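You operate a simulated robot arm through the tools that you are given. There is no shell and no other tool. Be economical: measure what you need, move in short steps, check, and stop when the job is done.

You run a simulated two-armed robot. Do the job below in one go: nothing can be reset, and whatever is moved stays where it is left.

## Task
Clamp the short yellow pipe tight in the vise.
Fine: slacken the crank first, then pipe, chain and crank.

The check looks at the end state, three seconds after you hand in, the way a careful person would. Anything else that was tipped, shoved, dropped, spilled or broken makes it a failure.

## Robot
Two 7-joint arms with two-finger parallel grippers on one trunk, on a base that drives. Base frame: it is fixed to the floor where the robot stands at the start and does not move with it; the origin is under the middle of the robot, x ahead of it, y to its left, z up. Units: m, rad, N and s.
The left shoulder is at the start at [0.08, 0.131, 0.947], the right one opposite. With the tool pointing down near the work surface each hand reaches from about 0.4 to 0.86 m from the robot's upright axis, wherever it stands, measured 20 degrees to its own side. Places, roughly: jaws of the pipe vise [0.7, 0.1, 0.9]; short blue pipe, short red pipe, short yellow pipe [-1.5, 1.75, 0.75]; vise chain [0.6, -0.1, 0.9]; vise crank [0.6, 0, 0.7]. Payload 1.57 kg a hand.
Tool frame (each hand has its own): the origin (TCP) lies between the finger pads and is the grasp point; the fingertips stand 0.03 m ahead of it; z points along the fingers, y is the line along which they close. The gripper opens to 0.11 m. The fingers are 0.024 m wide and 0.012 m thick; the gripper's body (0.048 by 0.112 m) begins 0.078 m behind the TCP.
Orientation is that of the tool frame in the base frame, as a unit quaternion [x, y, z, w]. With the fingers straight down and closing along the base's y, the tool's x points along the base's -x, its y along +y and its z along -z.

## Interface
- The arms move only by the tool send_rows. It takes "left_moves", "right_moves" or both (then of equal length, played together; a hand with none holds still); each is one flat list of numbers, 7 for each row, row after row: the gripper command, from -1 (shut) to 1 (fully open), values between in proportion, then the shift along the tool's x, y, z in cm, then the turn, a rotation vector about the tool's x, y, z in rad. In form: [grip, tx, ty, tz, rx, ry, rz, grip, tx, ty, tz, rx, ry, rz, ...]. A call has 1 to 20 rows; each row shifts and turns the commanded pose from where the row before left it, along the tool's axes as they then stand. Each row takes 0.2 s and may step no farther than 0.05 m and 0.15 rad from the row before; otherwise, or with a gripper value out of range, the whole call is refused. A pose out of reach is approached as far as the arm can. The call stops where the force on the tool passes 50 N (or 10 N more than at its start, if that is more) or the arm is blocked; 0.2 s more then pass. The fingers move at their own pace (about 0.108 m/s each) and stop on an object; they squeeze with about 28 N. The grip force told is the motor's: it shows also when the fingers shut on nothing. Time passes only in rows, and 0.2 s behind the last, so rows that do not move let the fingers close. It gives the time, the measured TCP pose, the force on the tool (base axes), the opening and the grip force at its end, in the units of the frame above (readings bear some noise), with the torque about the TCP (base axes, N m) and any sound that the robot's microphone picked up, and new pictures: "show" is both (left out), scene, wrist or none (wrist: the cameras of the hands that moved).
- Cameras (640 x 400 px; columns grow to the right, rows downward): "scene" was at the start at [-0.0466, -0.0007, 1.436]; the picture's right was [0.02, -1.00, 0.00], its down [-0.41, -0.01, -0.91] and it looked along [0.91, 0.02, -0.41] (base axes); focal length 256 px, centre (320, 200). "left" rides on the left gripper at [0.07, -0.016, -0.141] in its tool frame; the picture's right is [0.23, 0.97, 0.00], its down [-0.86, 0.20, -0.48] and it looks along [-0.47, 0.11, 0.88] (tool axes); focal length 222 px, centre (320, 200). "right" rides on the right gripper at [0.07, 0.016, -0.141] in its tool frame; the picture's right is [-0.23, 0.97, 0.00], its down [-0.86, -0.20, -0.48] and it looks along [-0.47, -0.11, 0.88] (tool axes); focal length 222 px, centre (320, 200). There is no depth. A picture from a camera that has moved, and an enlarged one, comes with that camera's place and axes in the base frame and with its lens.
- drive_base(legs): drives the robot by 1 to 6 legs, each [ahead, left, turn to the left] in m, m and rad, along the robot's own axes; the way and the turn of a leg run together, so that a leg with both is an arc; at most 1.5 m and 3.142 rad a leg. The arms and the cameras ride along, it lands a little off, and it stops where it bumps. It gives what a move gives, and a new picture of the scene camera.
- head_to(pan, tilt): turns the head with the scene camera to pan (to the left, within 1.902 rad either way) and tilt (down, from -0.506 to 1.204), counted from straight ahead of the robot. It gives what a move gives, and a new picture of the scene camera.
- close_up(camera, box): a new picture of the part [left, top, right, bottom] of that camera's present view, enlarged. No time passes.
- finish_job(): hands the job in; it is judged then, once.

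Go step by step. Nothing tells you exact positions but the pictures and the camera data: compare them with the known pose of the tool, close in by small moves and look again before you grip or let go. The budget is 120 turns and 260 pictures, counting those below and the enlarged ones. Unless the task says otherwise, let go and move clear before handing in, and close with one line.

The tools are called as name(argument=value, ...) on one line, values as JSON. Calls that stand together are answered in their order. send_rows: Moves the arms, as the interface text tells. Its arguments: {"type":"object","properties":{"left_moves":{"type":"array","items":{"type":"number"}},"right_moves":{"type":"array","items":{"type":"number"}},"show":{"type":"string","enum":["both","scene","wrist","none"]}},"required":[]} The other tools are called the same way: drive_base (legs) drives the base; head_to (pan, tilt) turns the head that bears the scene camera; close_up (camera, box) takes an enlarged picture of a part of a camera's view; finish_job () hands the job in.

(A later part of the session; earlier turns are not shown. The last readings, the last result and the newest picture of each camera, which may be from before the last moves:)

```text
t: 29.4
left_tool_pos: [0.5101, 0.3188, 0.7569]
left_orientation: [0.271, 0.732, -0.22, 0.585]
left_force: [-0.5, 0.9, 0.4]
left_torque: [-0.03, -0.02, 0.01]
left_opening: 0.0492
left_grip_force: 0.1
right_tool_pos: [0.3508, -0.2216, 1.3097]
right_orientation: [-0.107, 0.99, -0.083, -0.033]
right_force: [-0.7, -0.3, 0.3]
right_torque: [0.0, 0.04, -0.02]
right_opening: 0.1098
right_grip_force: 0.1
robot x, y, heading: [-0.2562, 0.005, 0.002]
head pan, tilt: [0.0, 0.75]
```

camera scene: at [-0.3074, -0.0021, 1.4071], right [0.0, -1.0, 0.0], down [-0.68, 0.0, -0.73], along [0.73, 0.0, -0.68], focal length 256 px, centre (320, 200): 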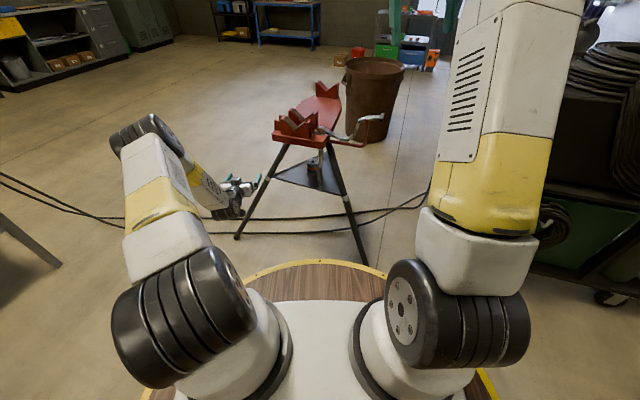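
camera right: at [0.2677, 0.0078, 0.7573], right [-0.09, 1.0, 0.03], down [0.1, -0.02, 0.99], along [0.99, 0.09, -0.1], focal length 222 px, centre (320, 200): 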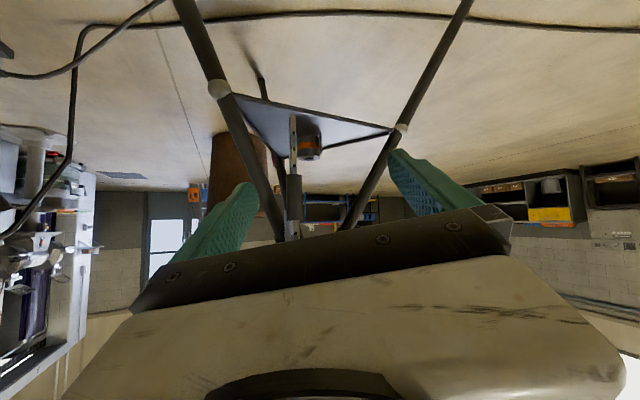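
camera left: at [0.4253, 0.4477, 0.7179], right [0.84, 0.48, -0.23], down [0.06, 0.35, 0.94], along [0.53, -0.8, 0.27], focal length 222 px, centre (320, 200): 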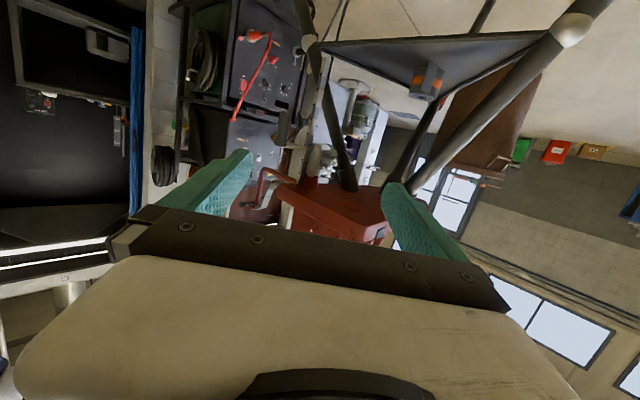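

send_rows(left_moves=[-0.1, -0.23, -3.08, 2.57, 0, 0, 0, -0.1, -0.23, -3.08, 2.57, 0, 0, 0, -0.1, -0.23, -3.08, 2.57, 0, 0, 0, -0.1, -0.23, -3.08, 2.57, 0, 0, 0, -0.1, -0.23, -3.08, 2.57, 0, 0, 0, -0.1, -0.23, -3.08, 2.57, 0, 0, 0], show="both")

close_up(camera="left", box=[200, 20, 440, 220])

close_up(camera="scene", box=[250, 80, 370, 200])

```text
t: 30.8
left_tool_pos: [0.5051, 0.0785, 0.7384]
left_orientation: [0.272, 0.731, -0.222, 0.585]
left_force: [-0.4, 0.3, 0.1]
left_torque: [0.0, 0.06, -0.01]
left_opening: 0.0495
left_grip_force: 0.0
right_tool_pos: [0.3516, -0.2219, 1.3087]
right_orientation: [-0.106, 0.99, -0.084, -0.032]
right_force: [0.4, 0.0, 0.1]
right_torque: [0.0, -0.03, 0.0]
right_opening: 0.1103
right_grip_force: 0.1
robot x, y, heading: [-0.2525, -0.0009, -0.002]
head pan, tilt: [0.0, 0.75]
camera scene: at [-0.3073, -0.0018, 1.4071], right [0.0, -1.0, 0.0], down [-0.68, 0.0, -0.73], along [0.73, 0.0, -0.68], focal length 256 px, centre (320, 200)
camera left: at [0.3788, 0.167, 0.7012], right [0.6, 0.77, -0.23], down [-0.08, 0.34, 0.94], along [0.8, -0.55, 0.26], focal length 222 px, centre (320, 200)
```

scene: 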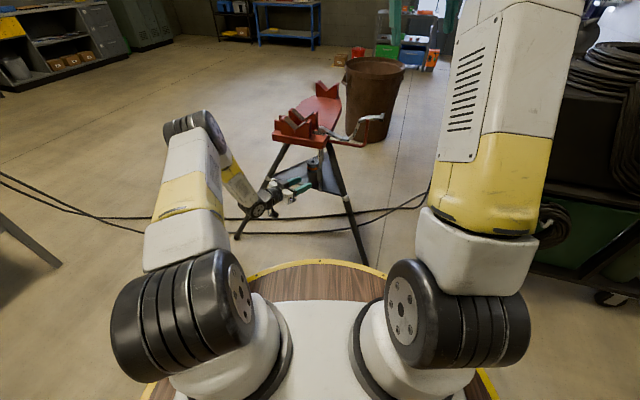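
left: 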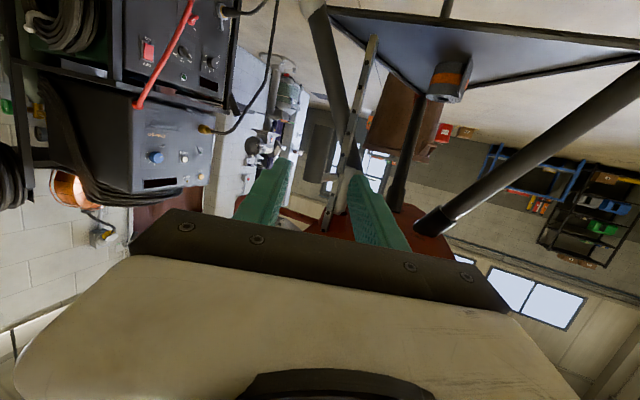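

```text
2.00 times, centred on (320, 120) of left
camera zoom: at [0.3788, 0.167, 0.7012], right [0.6, 0.77, -0.23], down [-0.08, 0.34, 0.94], along [0.8, -0.55, 0.26], focal length 444 px, centre (320, 360)
```

zoom: 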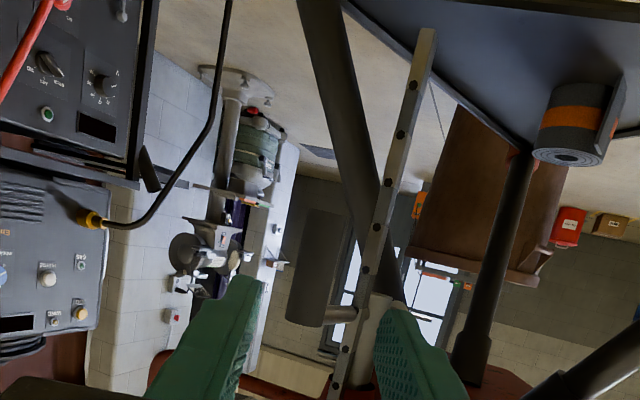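

```text
3.33 times, centred on (310, 140) of scene
camera zoom: at [-0.3073, -0.0018, 1.4071], right [0.0, -1.0, 0.0], down [-0.68, 0.0, -0.73], along [0.73, 0.0, -0.68], focal length 853 px, centre (353, 400)
```

zoom: 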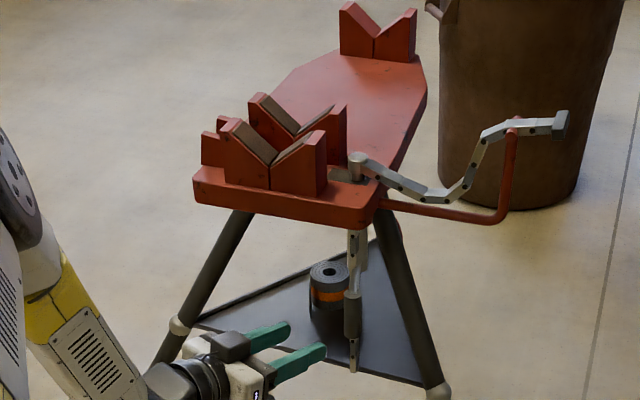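

The grip lies squarely between the fingers, with the chain tail just clear. I'll advance 12 cm and close.

send_rows(left_moves=[-0.1, 0, 0, 4, 0, 0, 0, -0.1, 0, 0, 4, 0, 0, 0, -0.1, 0, 0, 4, 0, 0, 0, -0.1, 0, 0, 0, 0, 0, 0, -1, 0, 0, 0, 0, 0, 0, -1, 0, 0, 0, 0, 0, 0, -1, 0, 0, 0, 0, 0, 0], show="wrist")

close_up(camera="left", box=[200, 20, 440, 220])

close_up(camera="scene", box=[250, 80, 370, 200])

```text
t: 32.4
left_tool_pos: [0.5926, 0.001, 0.7126]
left_orientation: [0.273, 0.731, -0.222, 0.584]
left_force: [-2.6, -2.0, -2.8]
left_torque: [0.33, -0.74, -0.25]
left_opening: 0.0239
left_grip_force: 35.6
right_tool_pos: [0.3517, -0.2226, 1.3096]
right_orientation: [-0.106, 0.99, -0.084, -0.032]
right_force: [0.6, 0.6, -0.9]
right_torque: [0.02, 0.02, -0.01]
right_opening: 0.1102
right_grip_force: 0.1
robot x, y, heading: [-0.2481, 0.0004, -0.003]
head pan, tilt: [0.0, 0.75]
camera left: at [0.4666, 0.0896, 0.6749], right [0.6, 0.76, -0.23], down [-0.08, 0.34, 0.94], along [0.79, -0.55, 0.26], focal length 222 px, centre (320, 200)
```

left: 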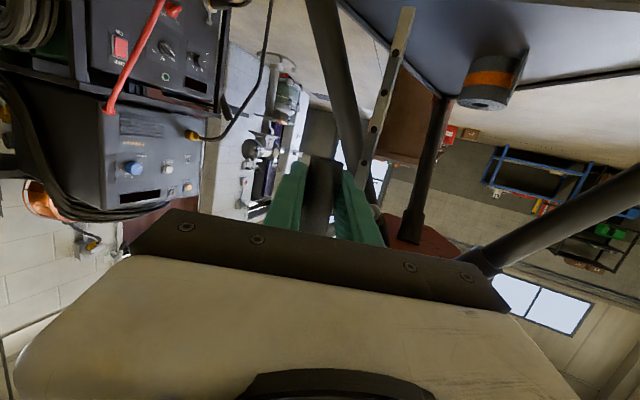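

```text
2.00 times, centred on (320, 120) of left
camera zoom: at [0.4666, 0.0896, 0.6749], right [0.6, 0.76, -0.23], down [-0.08, 0.34, 0.94], along [0.79, -0.55, 0.26], focal length 444 px, centre (320, 360)
```

zoom: 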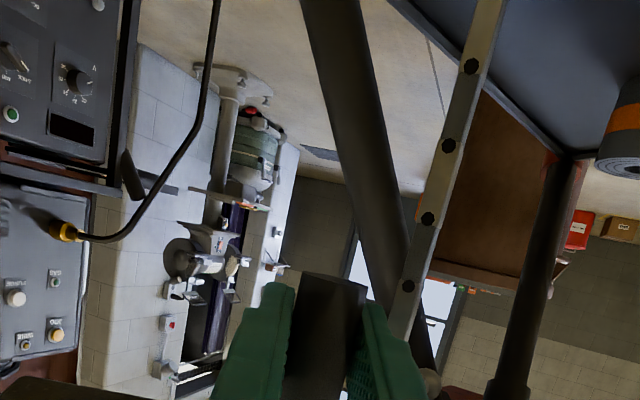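

```text
3.33 times, centred on (310, 140) of scene
camera zoom: at [-0.3072, -0.0022, 1.4071], right [0.0, -1.0, 0.0], down [-0.68, 0.0, -0.73], along [0.73, 0.0, -0.68], focal length 853 px, centre (353, 400)
```

zoom: 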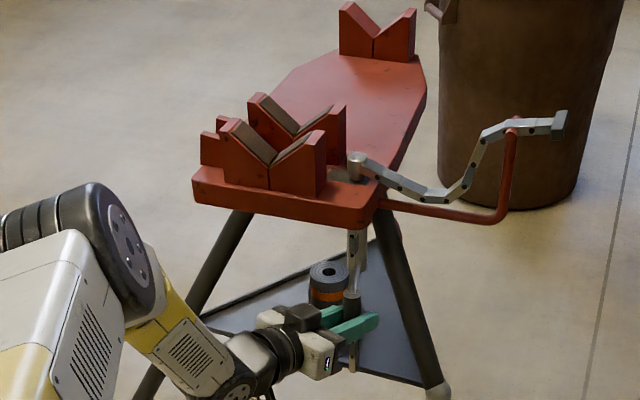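

Gripped (opening 24 mm). I'll turn clockwise as seen from above by 30° and watch the force and the chain post.

send_rows(left_moves=[-1, 0.15, 1.38, -0.7, 0, 0, 0, -1, 0.1, 1.51, -0.47, 0, 0, 0, -1, 0.04, 1.57, -0.22, 0, 0, 0], show="wrist")

close_up(camera="scene", box=[250, 80, 370, 200])

```text
t: 33.1
left_tool_pos: [0.6099, 0.0449, 0.713]
left_orientation: [0.272, 0.731, -0.222, 0.585]
left_force: [-6.0, -3.1, -2.0]
left_torque: [0.26, -0.53, -0.42]
left_opening: 0.0238
left_grip_force: 36.2
right_tool_pos: [0.3514, -0.2234, 1.3089]
right_orientation: [-0.107, 0.99, -0.084, -0.032]
right_force: [-0.9, -0.3, 0.5]
right_torque: [0.01, -0.02, 0.02]
right_opening: 0.1101
right_grip_force: 0.0
robot x, y, heading: [-0.2536, 0.0018, 0.002]
head pan, tilt: [0.0, 0.75]
camera left: at [0.485, 0.1334, 0.6749], right [0.6, 0.77, -0.23], down [-0.08, 0.34, 0.94], along [0.8, -0.55, 0.26], focal length 222 px, centre (320, 200)
```

left: 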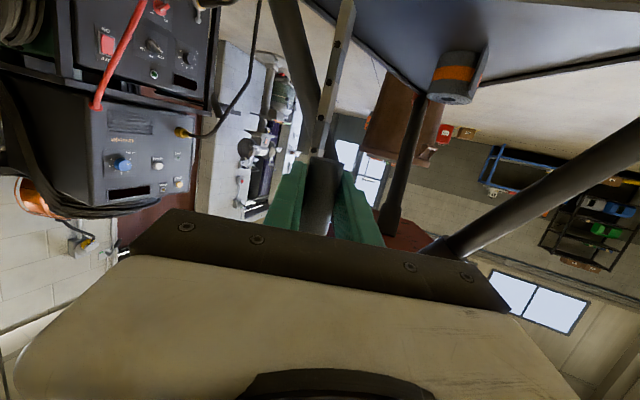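

```text
3.33 times, centred on (310, 140) of scene
camera zoom: at [-0.3073, -0.0022, 1.4071], right [0.0, -1.0, 0.0], down [-0.68, 0.0, -0.73], along [0.73, 0.0, -0.68], focal length 853 px, centre (353, 400)
```

zoom: 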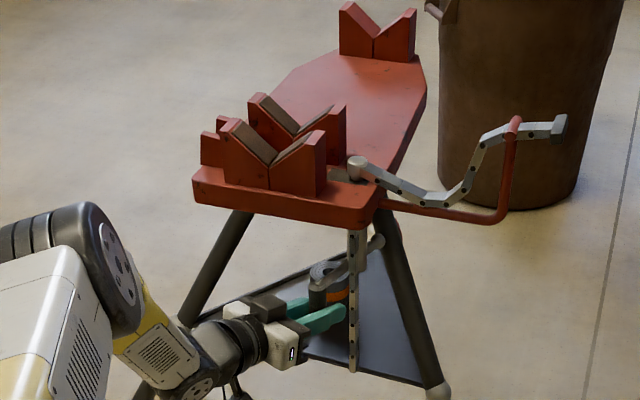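

close_up(camera="scene", box=[300, 110, 350, 150])

send_rows(left_moves=[-1, -0.04, -1.57, 0.22, 0, 0, 0, -1, -0.1, -1.51, 0.47, 0, 0, 0, -1, -0.15, -1.38, 0.7, 0, 0, 0], show="none")

close_up(camera="scene", box=[300, 110, 350, 150])

```text
10.00 times, centred on (325, 130) of scene
camera zoom: at [-0.3073, -0.0022, 1.4071], right [0.0, -1.0, 0.0], down [-0.68, 0.0, -0.73], along [0.73, 0.0, -0.68], focal length 2558 px, centre (270, 900)
```

zoom: 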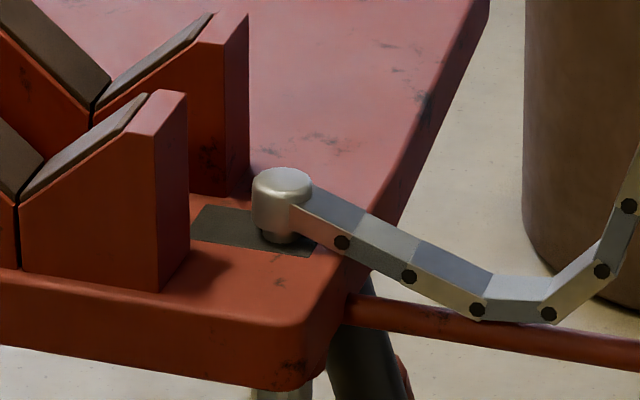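

```text
t: 34.0
left_tool_pos: [0.5935, 0.0025, 0.7129]
left_orientation: [0.271, 0.731, -0.222, 0.585]
left_force: [4.5, 6.5, -0.9]
left_torque: [0.79, -0.01, 0.38]
left_opening: 0.0237
left_grip_force: 35.8
right_tool_pos: [0.3514, -0.2219, 1.3101]
right_orientation: [-0.106, 0.99, -0.084, -0.033]
right_force: [0.1, -0.5, -0.1]
right_torque: [0.02, -0.04, 0.01]
right_opening: 0.11
right_grip_force: 0.1
robot x, y, heading: [-0.2498, -0.0015, -0.001]
head pan, tilt: [0.0, 0.75]
```

```text
10.00 times, centred on (325, 130) of scene
camera zoom: at [-0.307, -0.0018, 1.4071], right [0.0, -1.0, 0.0], down [-0.68, 0.0, -0.73], along [0.73, 0.0, -0.68], focal length 2558 px, centre (270, 900)
```

zoom: 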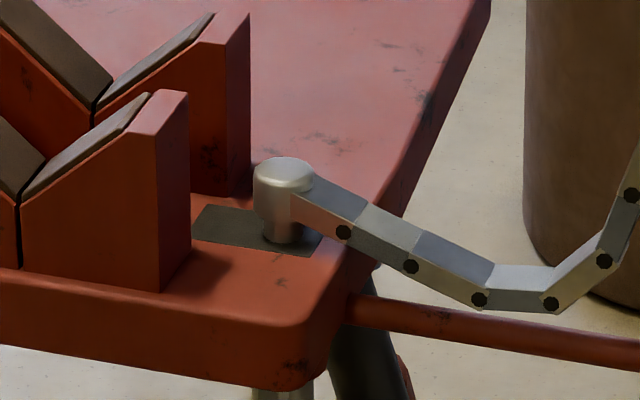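

Clockwise lowers the post by about 5 mm per 30°, so that direction tightens. Slackening is counter-clockwise, towards the right, so I'll turn 60° that way.

send_rows(left_moves=[-1, -0.21, -1.28, 0.98, 0, 0, 0, -1, -0.25, -1.07, 1.14, 0, 0, 0, -1, -0.29, -0.85, 1.31, 0, 0, 0, -1, -0.32, -0.6, 1.43, 0, 0, 0, -1, -0.34, -0.33, 1.52, 0, 0, 0, -1, -0.35, -0.06, 1.54, 0, 0, 0], show="wrist")

close_up(camera="scene", box=[300, 110, 350, 150])

close_up(camera="scene", box=[250, 80, 370, 200])

```text
t: 35.4
left_tool_pos: [0.6279, -0.0768, 0.7127]
left_orientation: [0.269, 0.732, -0.219, 0.586]
left_force: [12.5, 33.4, 6.0]
left_torque: [0.57, -0.35, 0.71]
left_opening: 0.0239
left_grip_force: 35.9
right_tool_pos: [0.3512, -0.2206, 1.3106]
right_orientation: [-0.107, 0.99, -0.085, -0.033]
right_force: [-0.2, -0.3, -0.4]
right_torque: [-0.01, 0.01, -0.01]
right_opening: 0.11
right_grip_force: 0.0
robot x, y, heading: [-0.2528, 0.0002, -0.005]
head pan, tilt: [0.0, 0.75]
camera left: at [0.5015, 0.0107, 0.6752], right [0.6, 0.77, -0.23], down [-0.08, 0.34, 0.94], along [0.8, -0.54, 0.26], focal length 222 px, centre (320, 200)
```

left: 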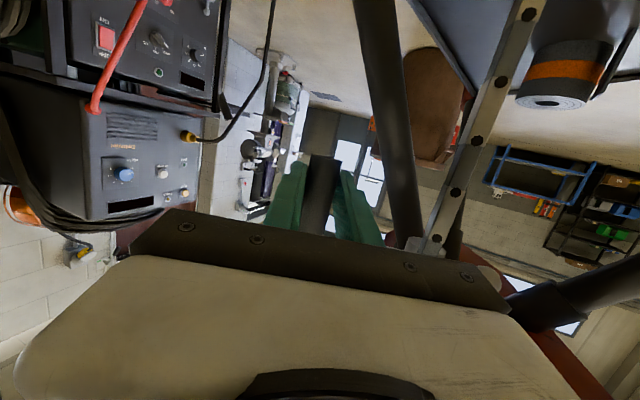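

```text
10.00 times, centred on (325, 130) of scene
camera zoom: at [-0.3071, -0.0009, 1.4071], right [0.0, -1.0, 0.0], down [-0.68, 0.0, -0.73], along [0.73, 0.0, -0.68], focal length 2558 px, centre (270, 900)
```

zoom: 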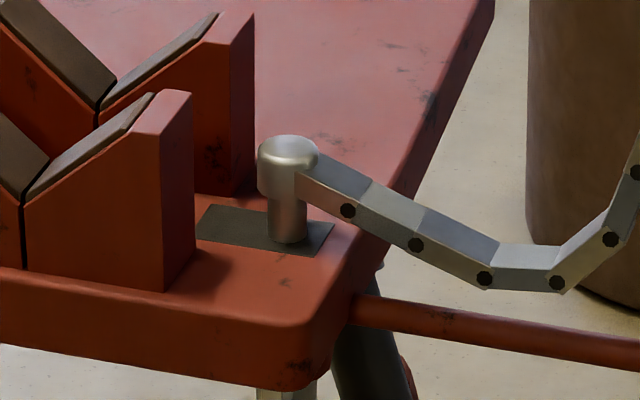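

```text
3.33 times, centred on (310, 140) of scene
camera zoom: at [-0.3071, -0.0009, 1.4071], right [0.0, -1.0, 0.0], down [-0.68, 0.0, -0.73], along [0.73, 0.0, -0.68], focal length 853 px, centre (353, 400)
```

zoom: 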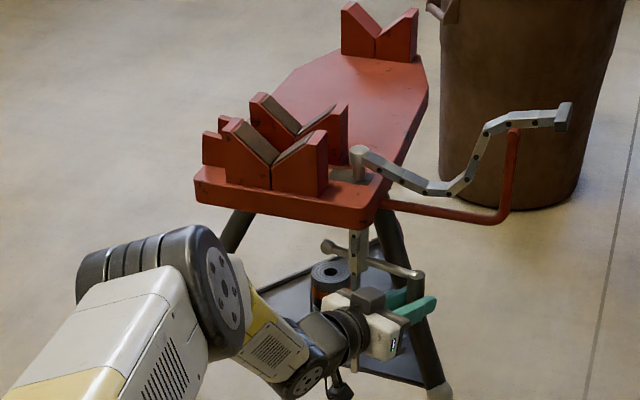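

send_rows(left_moves=[-1, -0.17, 0.1, 0.78, 0, 0, 0, -1, 0, 0, 0, 0, 0, 0], show="none")

close_up(camera="scene", box=[300, 110, 350, 150])

```text
t: 36.0
left_tool_pos: [0.6357, -0.0811, 0.7126]
left_orientation: [0.268, 0.732, -0.22, 0.586]
left_force: [14.1, 39.0, 8.3]
left_torque: [0.83, -0.21, 0.79]
left_opening: 0.0237
left_grip_force: 35.7
right_tool_pos: [0.3522, -0.2199, 1.3092]
right_orientation: [-0.107, 0.99, -0.084, -0.033]
right_force: [0.3, -0.1, -0.8]
right_torque: [-0.04, -0.02, 0.03]
right_opening: 0.1103
right_grip_force: 0.1
robot x, y, heading: [-0.2511, -0.0024, -0.001]
head pan, tilt: [0.0, 0.75]
```

```text
10.00 times, centred on (325, 130) of scene
camera zoom: at [-0.3072, -0.0008, 1.4071], right [0.0, -1.0, 0.0], down [-0.68, 0.0, -0.73], along [0.73, 0.0, -0.68], focal length 2558 px, centre (270, 900)
```

zoom: 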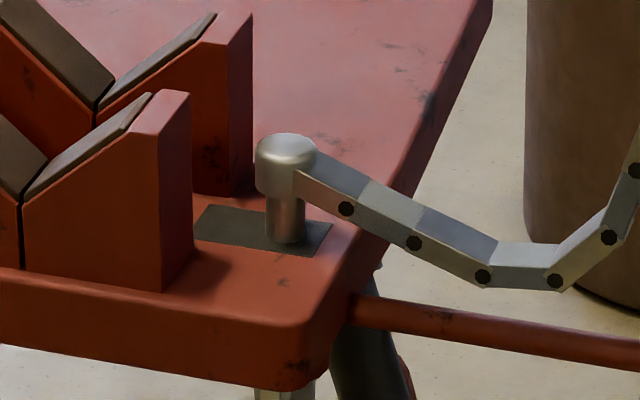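

send_rows(left_moves=[-1, -0.2, 0.73, 0.93, 0, 0, 0, -1, -0.2, 0.73, 0.93, 0, 0, 0, -1, 0, 0, 0, 0, 0, 0], show="scene")

close_up(camera="scene", box=[250, 80, 370, 200])

close_up(camera="scene", box=[300, 110, 350, 150])

```text
t: 36.8
left_tool_pos: [0.6566, -0.088, 0.7121]
left_orientation: [0.271, 0.732, -0.223, 0.584]
left_force: [2.3, 24.1, 10.5]
left_torque: [0.26, -0.53, 0.41]
left_opening: 0.0238
left_grip_force: 35.8
right_tool_pos: [0.3509, -0.221, 1.3096]
right_orientation: [-0.106, 0.99, -0.084, -0.032]
right_force: [0.7, 0.6, -0.2]
right_torque: [0.0, 0.0, 0.0]
right_opening: 0.1099
right_grip_force: 0.0
robot x, y, heading: [-0.2471, -0.0014, -0.001]
head pan, tilt: [0.0, 0.75]
camera scene: at [-0.3077, -0.0014, 1.407], right [0.0, -1.0, 0.0], down [-0.68, 0.0, -0.73], along [0.73, 0.0, -0.68], focal length 256 px, centre (320, 200)
```

scene: 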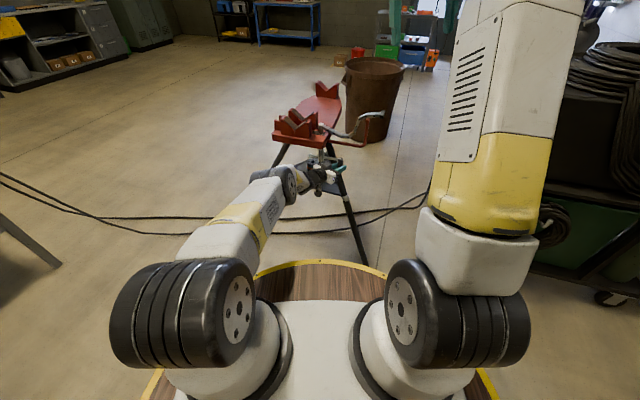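

```text
3.33 times, centred on (310, 140) of scene
camera zoom: at [-0.3077, -0.0014, 1.407], right [0.0, -1.0, 0.0], down [-0.68, 0.0, -0.73], along [0.73, 0.0, -0.68], focal length 853 px, centre (353, 400)
```

zoom: 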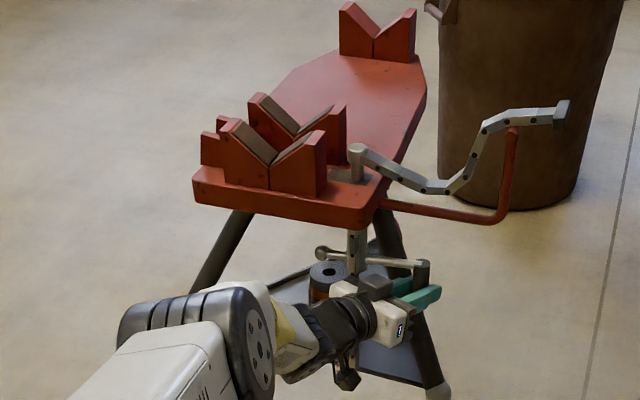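

```text
10.00 times, centred on (325, 130) of scene
camera zoom: at [-0.3077, -0.0014, 1.407], right [0.0, -1.0, 0.0], down [-0.68, 0.0, -0.73], along [0.73, 0.0, -0.68], focal length 2558 px, centre (270, 900)
```

zoom: 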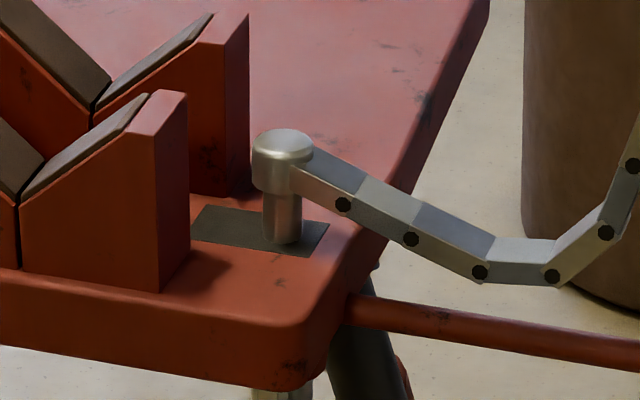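

The crank has turned about 85° slack and the post stands about 14 mm higher. I'll release and back the left hand out along its axis.

send_rows(left_moves=[-0.1, 0, 0, 0, 0, 0, 0, -0.1, 0, -0.4, 0, 0, 0, 0, -0.1, 0, -0.4, -2, 0, 0, 0, -0.1, 0, 0, -4, 0, 0, 0, -0.1, 0, 0, -4.5, 0, 0, 0, -0.1, 0, 0, -4.5, 0, 0, 0, -0.1, 0, 0, -4.5, 0, 0, 0, -0.1, 0, 0, -4.5, 0, 0, 0], show="both")

close_up(camera="left", box=[200, 20, 440, 220])

close_up(camera="scene", box=[250, 80, 370, 200])

```text
t: 38.5
left_tool_pos: [0.4745, 0.0588, 0.7647]
left_orientation: [0.272, 0.731, -0.222, 0.585]
left_force: [-0.6, 0.2, -0.8]
left_torque: [0.0, 0.02, 0.01]
left_opening: 0.0495
left_grip_force: 0.1
right_tool_pos: [0.3521, -0.2221, 1.3093]
right_orientation: [-0.106, 0.99, -0.084, -0.032]
right_force: [-0.4, -0.2, 0.3]
right_torque: [0.05, -0.01, 0.01]
right_opening: 0.1098
right_grip_force: 0.0
robot x, y, heading: [-0.2496, 0.0006, -0.007]
head pan, tilt: [0.0, 0.75]
camera scene: at [-0.307, -0.0023, 1.4071], right [0.0, -1.0, 0.0], down [-0.68, 0.0, -0.73], along [0.73, 0.0, -0.68], focal length 256 px, centre (320, 200)
camera left: at [0.3489, 0.1479, 0.7273], right [0.6, 0.76, -0.23], down [-0.08, 0.34, 0.94], along [0.79, -0.55, 0.26], focal length 222 px, centre (320, 200)
```

scene: 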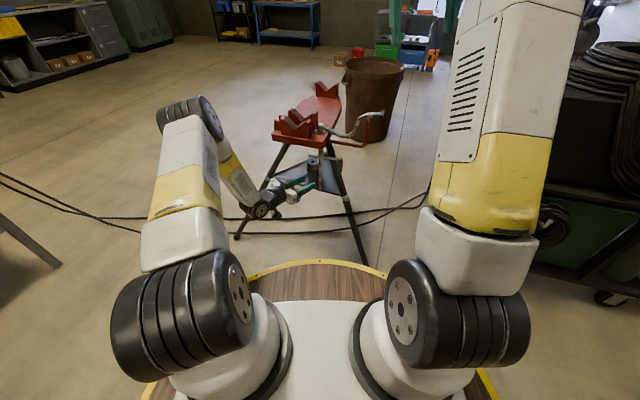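
left: 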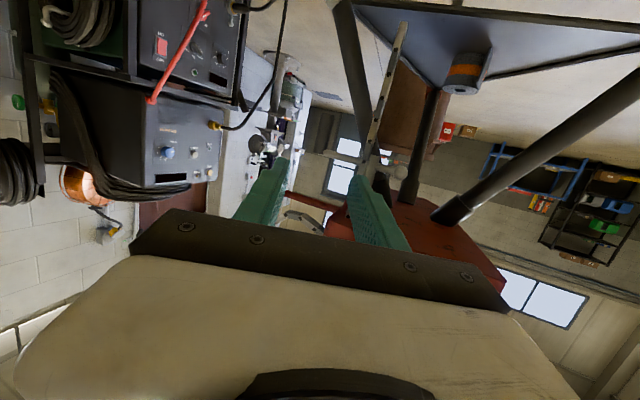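

```text
2.00 times, centred on (320, 120) of left
camera zoom: at [0.3489, 0.1479, 0.7273], right [0.6, 0.76, -0.23], down [-0.08, 0.34, 0.94], along [0.79, -0.55, 0.26], focal length 444 px, centre (320, 360)
```

zoom: 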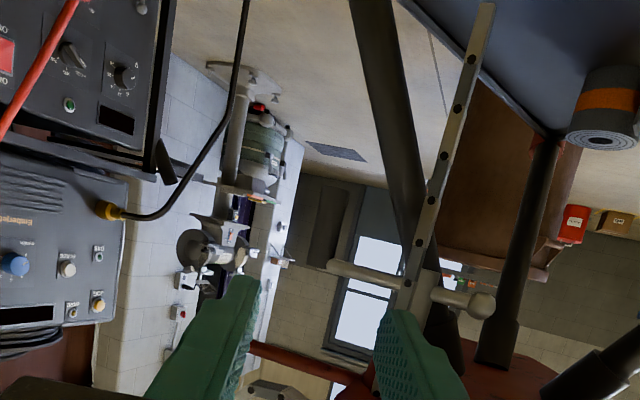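

```text
3.33 times, centred on (310, 140) of scene
camera zoom: at [-0.307, -0.0023, 1.4071], right [0.0, -1.0, 0.0], down [-0.68, 0.0, -0.73], along [0.73, 0.0, -0.68], focal length 853 px, centre (353, 400)
```

zoom: 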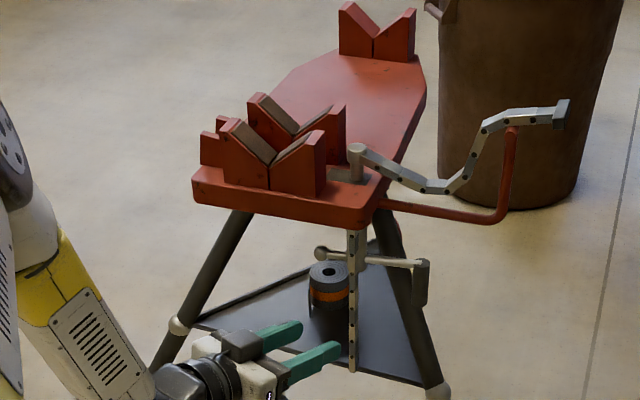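

Slackened and clear. The jaws' V bottoms lie near (0.67, 0.10) and (0.74, 0.07) at z 0.90, with the pipe axis about -18.5° from x. I'll tuck the left arm back to a high, tool-down pose before driving to the rack.

send_rows(left_moves=[0, 0, 1, -3, -0.14, 0, -0.03, 0, 0, 1, -3, -0.14, 0, -0.03, 0, 0, 1, -3, -0.14, 0, -0.03, 0, 0, 2, -3, -0.14, 0, -0.03, 0, 0, 2, -3, -0.14, 0, -0.03, 0, -1, 2, -2, 0, 0.15, 0, 0, -2, 1, -2, 0, 0.15, 0, 0, -2, 0, -2, 0, 0.15, 0, 0, -2, 0, -3, 0, 0.15, 0, 0, -2, 0, -4, 0, 0.15, 0, 0, -2, 0, -4, 0, 0.15, 0, 0, 0, 0, -4, 0, 0.15, 0, 0, 0, 0, -4, 0, 0.15, 0, 0, 0, 0, -4, 0, 0.15, 0, 0, 0, 0, -4, 0, 0, 0, 0, 0, 0, -4, 0, 0, 0, 0, 0, 0, -4, 0, 0, 0, 0, 0, 0, -4, 0, 0, 0, 0, 0, 0, -4, 0, 0, 0], show="scene")

```text
t: 42.5
left_tool_pos: [0.2684, 0.2115, 1.3003]
left_orientation: [0.0, 1.0, 0.0, -0.001]
left_force: [-0.9, -1.0, -0.2]
left_torque: [-0.01, 0.01, -0.01]
left_opening: 0.0551
left_grip_force: 0.0
right_tool_pos: [0.3516, -0.2207, 1.309]
right_orientation: [-0.106, 0.99, -0.083, -0.032]
right_force: [0.4, 0.7, 0.1]
right_torque: [0.0, 0.01, -0.01]
right_opening: 0.1099
right_grip_force: 0.1
robot x, y, heading: [-0.2534, 0.0015, -0.001]
head pan, tilt: [0.0, 0.75]
camera scene: at [-0.3072, -0.002, 1.4071], right [0.0, -1.0, 0.0], down [-0.68, 0.0, -0.73], along [0.73, 0.0, -0.68], focal length 256 px, centre (320, 200)
```

scene: 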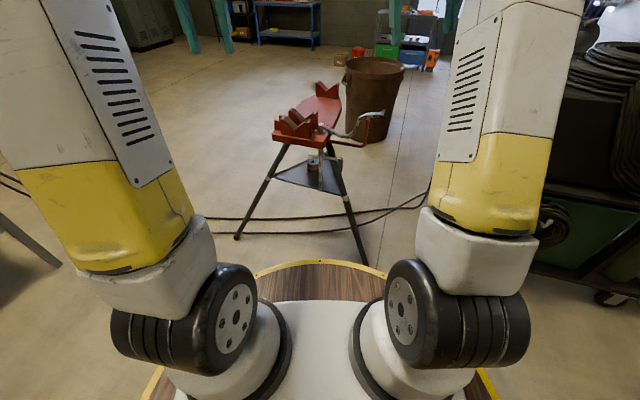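

Rack front edge runs from (-0.69, 1.23) to (-1.70, 1.52). I'll turn to face it, slide left in parallel, and look again.

drive_base(legs=[[0, 0, 1.29], [0, 1.4, 0]])

head_to(pan=0.1, tilt=0.6)

```text
t: 52.7
left_tool_pos: [-1.6494, 0.9583, 1.2993]
left_orientation: [-0.598, 0.801, 0.0, 0.0]
left_force: [0.1, -0.4, -0.1]
left_torque: [-0.01, 0.0, 0.02]
left_opening: 0.055
left_grip_force: 0.1
right_tool_pos: [-1.2106, 0.9139, 1.3091]
right_orientation: [-0.678, 0.73, -0.086, 0.025]
right_force: [-0.6, -0.4, -0.1]
right_torque: [0.02, 0.04, -0.02]
right_opening: 0.1097
right_grip_force: 0.1
robot x, y, heading: [-1.5916, 0.3985, 1.283]
head pan, tilt: [0.0, 0.75]
camera scene: at [-1.6095, 0.3425, 1.4071], right [0.96, -0.29, 0.0], down [-0.2, -0.65, -0.73], along [0.21, 0.7, -0.68], focal length 256 px, centre (320, 200)
```

scene: 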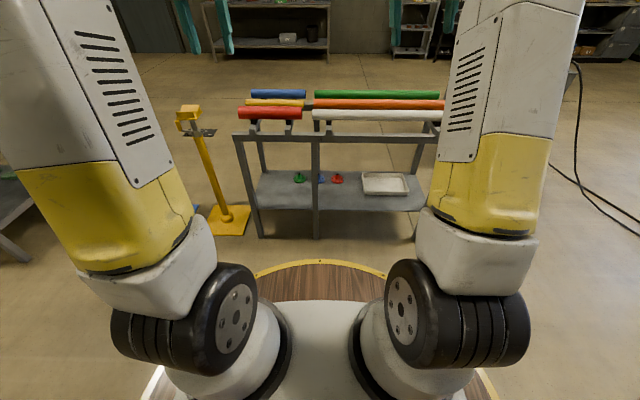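

```text
t: 53.4
left_tool_pos: [-1.6507, 0.958, 1.2992]
left_orientation: [-0.598, 0.802, -0.001, 0.0]
left_force: [-1.0, 0.5, -0.1]
left_torque: [-0.01, 0.0, -0.01]
left_opening: 0.0546
left_grip_force: 0.1
right_tool_pos: [-1.2097, 0.9142, 1.3089]
right_orientation: [-0.678, 0.73, -0.086, 0.024]
right_force: [0.3, 0.3, 0.6]
right_torque: [0.02, 0.0, -0.02]
right_opening: 0.1101
right_grip_force: 0.0
robot x, y, heading: [-1.5914, 0.3995, 1.28]
head pan, tilt: [0.099, 0.6]
camera scene: at [-1.6165, 0.3499, 1.4199], right [0.98, -0.19, 0.0], down [-0.11, -0.56, -0.82], along [0.16, 0.81, -0.57], focal length 256 px, centre (320, 200)
```

scene: 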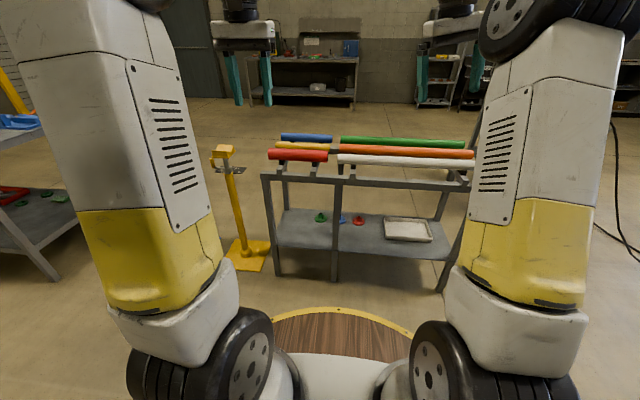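

close_up(camera="scene", box=[255, 125, 355, 188])

```text
6.35 times, centred on (305, 156) of scene
camera zoom: at [-1.6165, 0.3499, 1.4199], right [0.98, -0.19, 0.0], down [-0.11, -0.56, -0.82], along [0.16, 0.81, -0.57], focal length 1624 px, centre (415, 476)
```

zoom: 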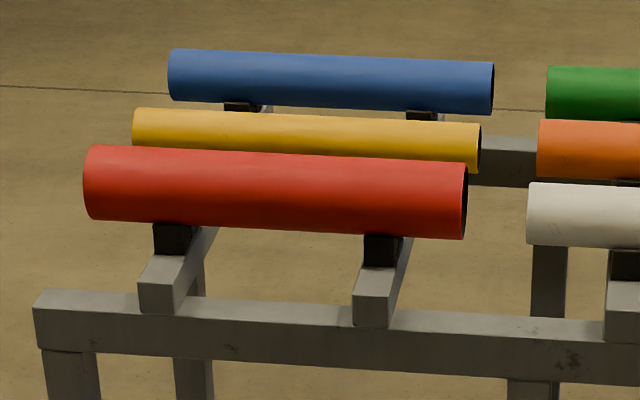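

The yellow pipe runs from about (-1.60, 1.69) to (-1.315, 1.61) at z ≈ 0.87, about 0.30 m long and 4 cm thick. I'll drive ahead 0.57 m and turn the left wrist so the fingers close across the pipe.

drive_base(legs=[[0.57, 0, 0]])

send_rows(left_moves=[0, -1.5, 0, 1, 0, 0, 0.15, 0, -1.5, 0.2, 1, 0, 0, 0.15, 0, -1.5, 0.4, 1, 0, 0, 0.15, 0, -1.5, 0.6, 1, 0, 0, 0.15, 0, -1, 1, 1, 0, 0, 0.15, 0, -1, 1, 1, 0, 0, 0.15, 0, 0, 1, 1, 0, 0, 0.15, 0, 0, 1, 1, 0, 0, 0.15, 0, 0, 1, 1, 0, 0, 0.15, 0, 0, 1, 1, 0, 0, 0.15], show="both")

```text
t: 56.7
left_tool_pos: [-1.4828, 1.5103, 1.3006]
left_orientation: [-0.597, 0.802, 0.0, 0.0]
left_force: [0.4, -0.2, 0.6]
left_torque: [-0.01, 0.02, -0.03]
left_opening: 0.0546
left_grip_force: 0.2
right_tool_pos: [-1.0438, 1.4662, 1.3093]
right_orientation: [-0.677, 0.73, -0.086, 0.025]
right_force: [0.3, -0.5, 0.2]
right_torque: [0.0, 0.0, -0.02]
right_opening: 0.1101
right_grip_force: 0.1
robot x, y, heading: [-1.4296, 0.9498, 1.279]
head pan, tilt: [0.099, 0.6]
camera scene: at [-1.451, 0.9022, 1.4199], right [0.98, -0.19, 0.0], down [-0.11, -0.55, -0.82], along [0.16, 0.81, -0.57], focal length 256 px, centre (320, 200)
```

scene: 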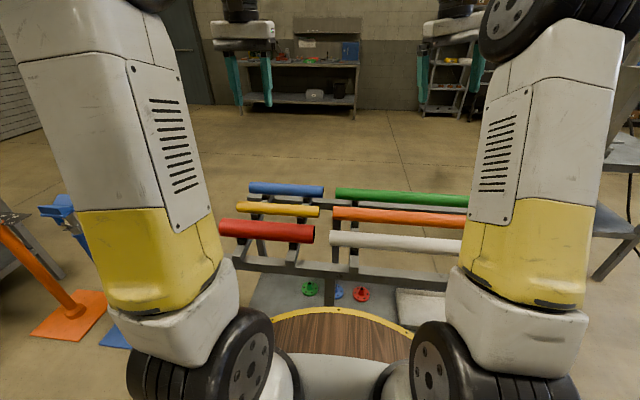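

```text
t: 58.9
left_tool_pos: [-1.465, 1.6366, 1.2001]
left_orientation: [0.112, 0.994, -0.002, -0.001]
left_force: [0.2, -0.4, 0.3]
left_torque: [0.05, 0.01, 0.03]
left_opening: 0.0548
left_grip_force: 0.1
right_tool_pos: [-1.0425, 1.4655, 1.3089]
right_orientation: [-0.677, 0.731, -0.087, 0.024]
right_force: [-0.1, -0.2, 1.2]
right_torque: [0.01, 0.02, 0.0]
right_opening: 0.11
right_grip_force: 0.1
robot x, y, heading: [-1.4253, 0.9555, 1.28]
head pan, tilt: [0.099, 0.6]
camera scene: at [-1.451, 0.9021, 1.4199], right [0.98, -0.19, 0.0], down [-0.11, -0.55, -0.83], along [0.16, 0.81, -0.56], focal length 256 px, centre (320, 200)
camera left: at [-1.5356, 1.6362, 1.3411], right [-0.01, 1.0, 0.0], down [0.88, 0.01, 0.48], along [0.48, 0.0, -0.88], focal length 222 px, centre (320, 200)
```

scene: 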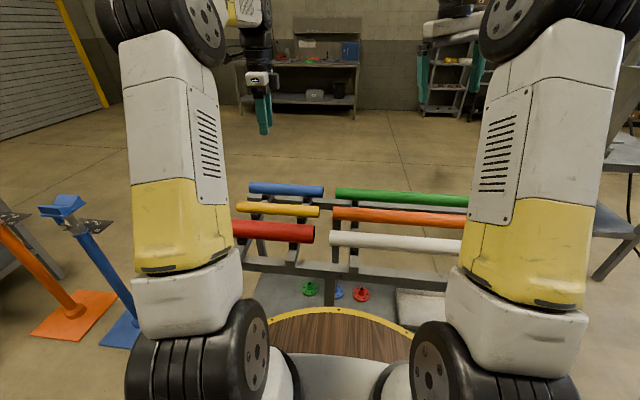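
left: 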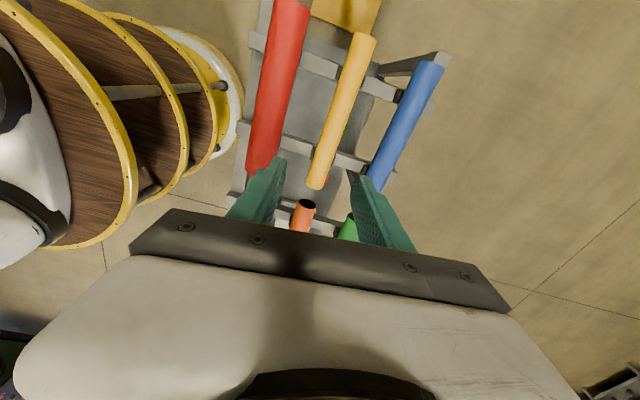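

The wrist view puts the pipe's centre near (-1.46, 1.665). I'll correct yaw and position, open wider, and descend to z = 1.0 to check.

send_rows(left_moves=[0.5, 0.1, 1.4, 0, 0, 0, 0.065, 0.5, 0, 1.4, 4, 0, 0, 0, 0.5, 0, 0, 4, 0, 0, 0, 0.5, 0, 0, 4, 0, 0, 0, 0.5, 0, 0, 4, 0, 0, 0, 0.5, 0, 0, 4, 0, 0, 0], show="wrist")

head_to(pan=0.3, tilt=0.75)

```text
t: 60.3
left_tool_pos: [-1.4582, 1.6644, 0.9992]
left_orientation: [0.141, 0.99, 0.001, 0.001]
left_force: [-0.3, 0.1, 0.6]
left_torque: [0.01, 0.01, 0.01]
left_opening: 0.0824
left_grip_force: 0.0
right_tool_pos: [-1.0434, 1.4659, 1.3089]
right_orientation: [-0.677, 0.73, -0.087, 0.024]
right_force: [-0.1, 0.0, -1.0]
right_torque: [-0.01, 0.03, 0.01]
right_opening: 0.11
right_grip_force: 0.0
robot x, y, heading: [-1.4278, 0.9531, 1.283]
head pan, tilt: [0.099, 0.6]
camera left: at [-1.5297, 1.6684, 1.1406], right [0.06, 1.0, 0.0], down [0.88, -0.05, 0.48], along [0.48, -0.03, -0.88], focal length 222 px, centre (320, 200)
```

left: 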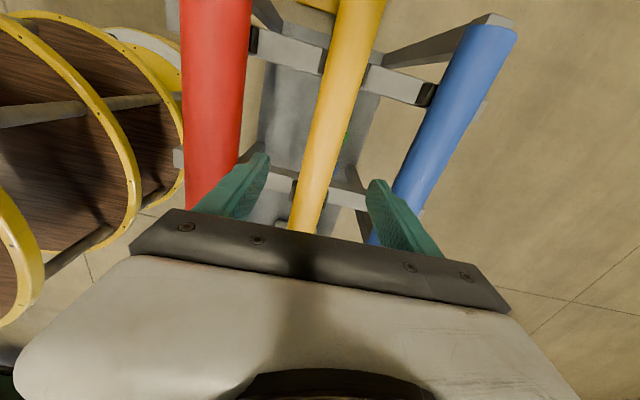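

```text
t: 61.0
left_tool_pos: [-1.4576, 1.6632, 1.0007]
left_orientation: [0.142, 0.99, 0.0, 0.0]
left_force: [0.2, -0.6, 0.1]
left_torque: [-0.01, -0.02, 0.0]
left_opening: 0.0823
left_grip_force: 0.1
right_tool_pos: [-1.0429, 1.4654, 1.31]
right_orientation: [-0.678, 0.73, -0.087, 0.024]
right_force: [0.1, -0.5, -0.4]
right_torque: [0.01, -0.01, 0.0]
right_opening: 0.1101
right_grip_force: 0.1
robot x, y, heading: [-1.428, 0.9516, 1.283]
head pan, tilt: [0.3, 0.75]
camera scene: at [-1.4685, 0.8985, 1.4071], right [1.0, 0.01, 0.0], down [0.01, -0.68, -0.73], along [-0.01, 0.73, -0.68], focal length 256 px, centre (320, 200)
```

scene: 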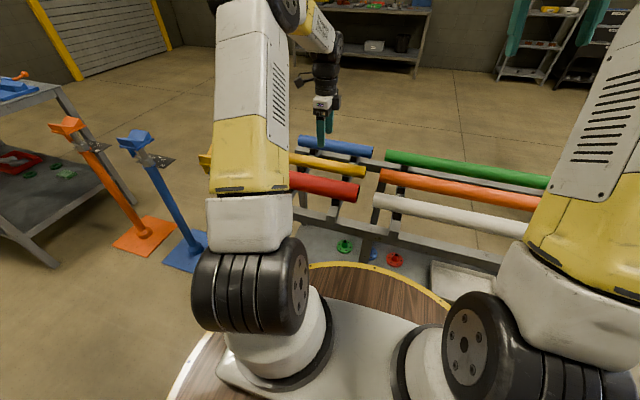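

Aligned within 5 mm. I'll trim, descend onto the pipe and close.

send_rows(left_moves=[0.5, 0.3, 0.5, 3, 0, 0, 0.03, 0.5, 0, 0, 3.2, 0, 0, 0, 0.5, 0, 0, 3, 0, 0, 0, 0.5, 0, 0, 3, 0, 0, 0, -1, 0, 0, 0, 0, 0, 0, -1, 0, 0, 0, 0, 0, 0, -1, 0, 0, 0, 0, 0, 0], show="both")

```text
t: 62.6
left_tool_pos: [-1.4589, 1.6703, 0.8772]
left_orientation: [0.156, 0.988, 0.0, 0.0]
left_force: [-1.4, -2.6, 1.1]
left_torque: [0.04, 0.21, 0.04]
left_opening: 0.0414
left_grip_force: 28.2
right_tool_pos: [-1.0427, 1.4673, 1.3092]
right_orientation: [-0.677, 0.73, -0.087, 0.024]
right_force: [-0.1, 0.7, -0.2]
right_torque: [0.0, 0.02, 0.0]
right_opening: 0.1099
right_grip_force: 0.1
robot x, y, heading: [-1.426, 0.9507, 1.28]
head pan, tilt: [0.3, 0.75]
camera scene: at [-1.4686, 0.8983, 1.4071], right [1.0, 0.01, 0.0], down [0.01, -0.68, -0.73], along [-0.01, 0.73, -0.68], focal length 256 px, centre (320, 200)
camera left: at [-1.5309, 1.6764, 1.0187], right [0.09, 1.0, 0.0], down [0.88, -0.08, 0.48], along [0.48, -0.04, -0.88], focal length 222 px, centre (320, 200)
```

scene: 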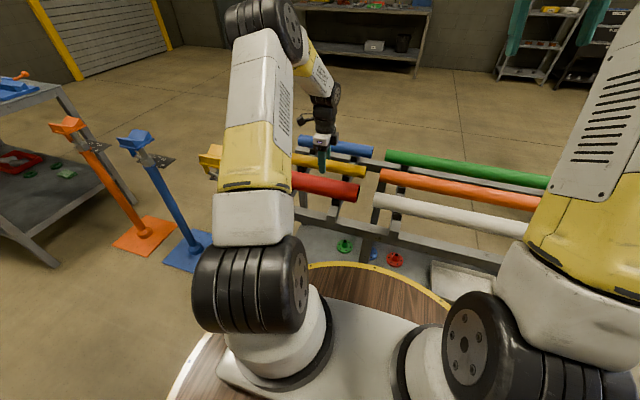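
left: 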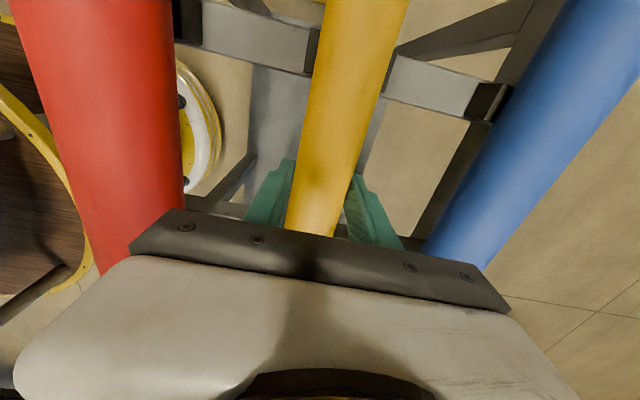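

Gripped at 41 mm. I'll lift straight up and check.

send_rows(left_moves=[-1, 0, 0, -2, 0, 0, 0, -1, 0, 0, -3, 0, 0, 0, -1, 0, 0, -4, 0, 0, 0, -1, 0, 0, -4, 0, 0, 0, -1, 0, 0, -4, 0, 0, 0, -1, 0, 0, -4, 0, 0, 0, -1, 0, 0, -4, 0, 0, 0], show="both")

```text
t: 64.2
left_tool_pos: [-1.4585, 1.6696, 1.1281]
left_orientation: [0.157, 0.988, -0.002, 0.0]
left_force: [0.9, 0.3, -5.1]
left_torque: [-0.03, -0.02, -0.01]
left_opening: 0.0417
left_grip_force: 27.9
right_tool_pos: [-1.0432, 1.466, 1.3093]
right_orientation: [-0.678, 0.73, -0.087, 0.024]
right_force: [0.3, 0.5, 0.7]
right_torque: [0.0, -0.01, -0.01]
right_opening: 0.1097
right_grip_force: 0.1
robot x, y, heading: [-1.4253, 0.9494, 1.282]
head pan, tilt: [0.3, 0.75]
camera scene: at [-1.4686, 0.8988, 1.4071], right [1.0, 0.01, 0.0], down [0.01, -0.68, -0.73], along [-0.01, 0.73, -0.68], focal length 256 px, centre (320, 200)
camera left: at [-1.5303, 1.6767, 1.2687], right [0.09, 1.0, 0.0], down [0.87, -0.08, 0.48], along [0.48, -0.04, -0.88], focal length 222 px, centre (320, 200)
```

scene: 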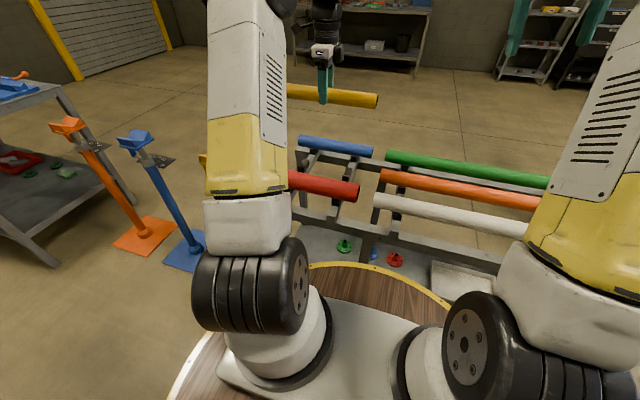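
left: 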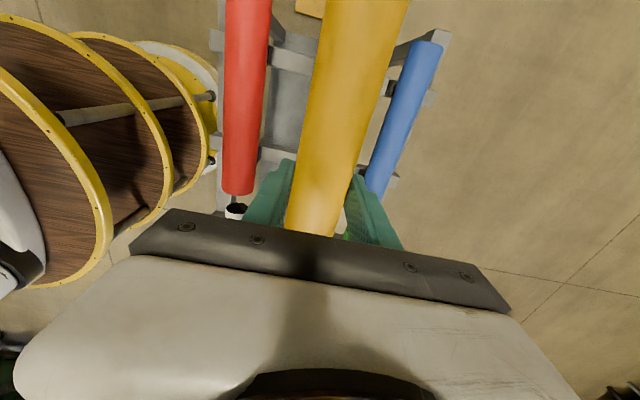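

Pipe held level at mid-length. I'll raise it a little and drive back to the vise.

send_rows(left_moves=[-1, 0, 0, -4, 0, 0, 0, -1, 0, 0, -4, 0, 0, 0], show="none")

drive_base(legs=[[-0.547, 0, 0], [0, -1.49, 0], [0, 0, -1.28]])

head_to(pan=0.0, tilt=0.75)

```text
t: 64.8
left_tool_pos: [-1.4586, 1.6705, 1.2071]
left_orientation: [0.158, 0.987, 0.0, 0.0]
left_force: [1.1, -0.3, -5.7]
left_torque: [-0.01, 0.0, 0.0]
left_opening: 0.0418
left_grip_force: 28.2
right_tool_pos: [-1.0439, 1.4659, 1.3089]
right_orientation: [-0.678, 0.73, -0.086, 0.023]
right_force: [-0.9, -0.7, -0.5]
right_torque: [-0.04, -0.02, -0.03]
right_opening: 0.1098
right_grip_force: 0.1
robot x, y, heading: [-1.4276, 0.9513, 1.279]
head pan, tilt: [0.3, 0.75]
```

```text
t: 78.1
left_tool_pos: [0.5151, 0.2385, 1.2073]
left_orientation: [0.717, 0.697, 0.001, 0.0]
left_force: [0.1, 0.6, -5.3]
left_torque: [0.0, 0.0, 0.01]
left_opening: 0.0418
left_grip_force: 27.9
right_tool_pos: [0.4384, -0.2179, 1.3093]
right_orientation: [-0.106, 0.99, -0.084, -0.032]
right_force: [0.6, -0.2, -0.2]
right_torque: [0.0, 0.0, 0.01]
right_opening: 0.11
right_grip_force: 0.0
robot x, y, heading: [-0.1661, 0.0063, -0.001]
head pan, tilt: [0.3, 0.75]
camera scene: at [-0.2232, 0.0275, 1.4071], right [0.29, -0.96, 0.0], down [-0.65, -0.2, -0.73], along [0.7, 0.21, -0.68], focal length 256 px, centre (320, 200)
```

scene: 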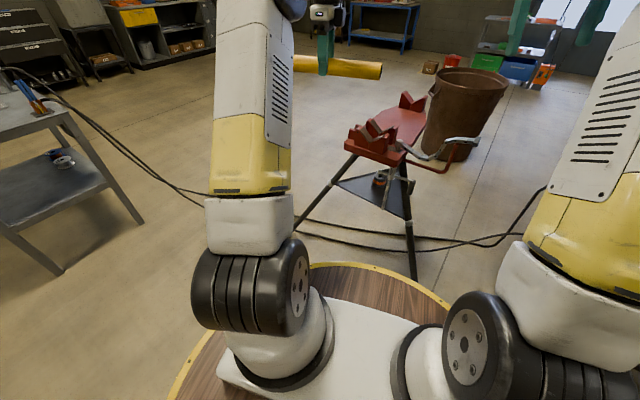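

```text
t: 78.9
left_tool_pos: [0.5152, 0.2397, 1.2068]
left_orientation: [0.717, 0.697, 0.0, 0.0]
left_force: [0.2, -0.1, -4.6]
left_torque: [0.03, 0.0, -0.01]
left_opening: 0.0417
left_grip_force: 27.8
right_tool_pos: [0.4397, -0.2185, 1.31]
right_orientation: [-0.106, 0.99, -0.084, -0.032]
right_force: [-0.8, 1.2, -0.1]
right_torque: [0.02, 0.02, 0.02]
right_opening: 0.1101
right_grip_force: 0.1
robot x, y, heading: [-0.162, 0.0057, -0.005]
head pan, tilt: [0.0, 0.75]
camera scene: at [-0.2196, 0.003, 1.4071], right [0.0, -1.0, 0.0], down [-0.68, 0.0, -0.73], along [0.73, 0.0, -0.68], focal length 256 px, centre (320, 200)
```

scene: 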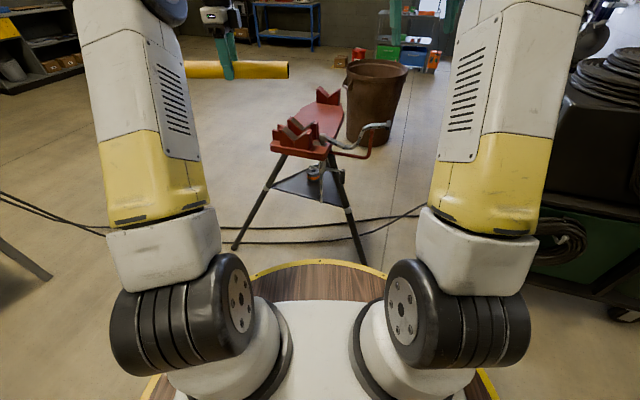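

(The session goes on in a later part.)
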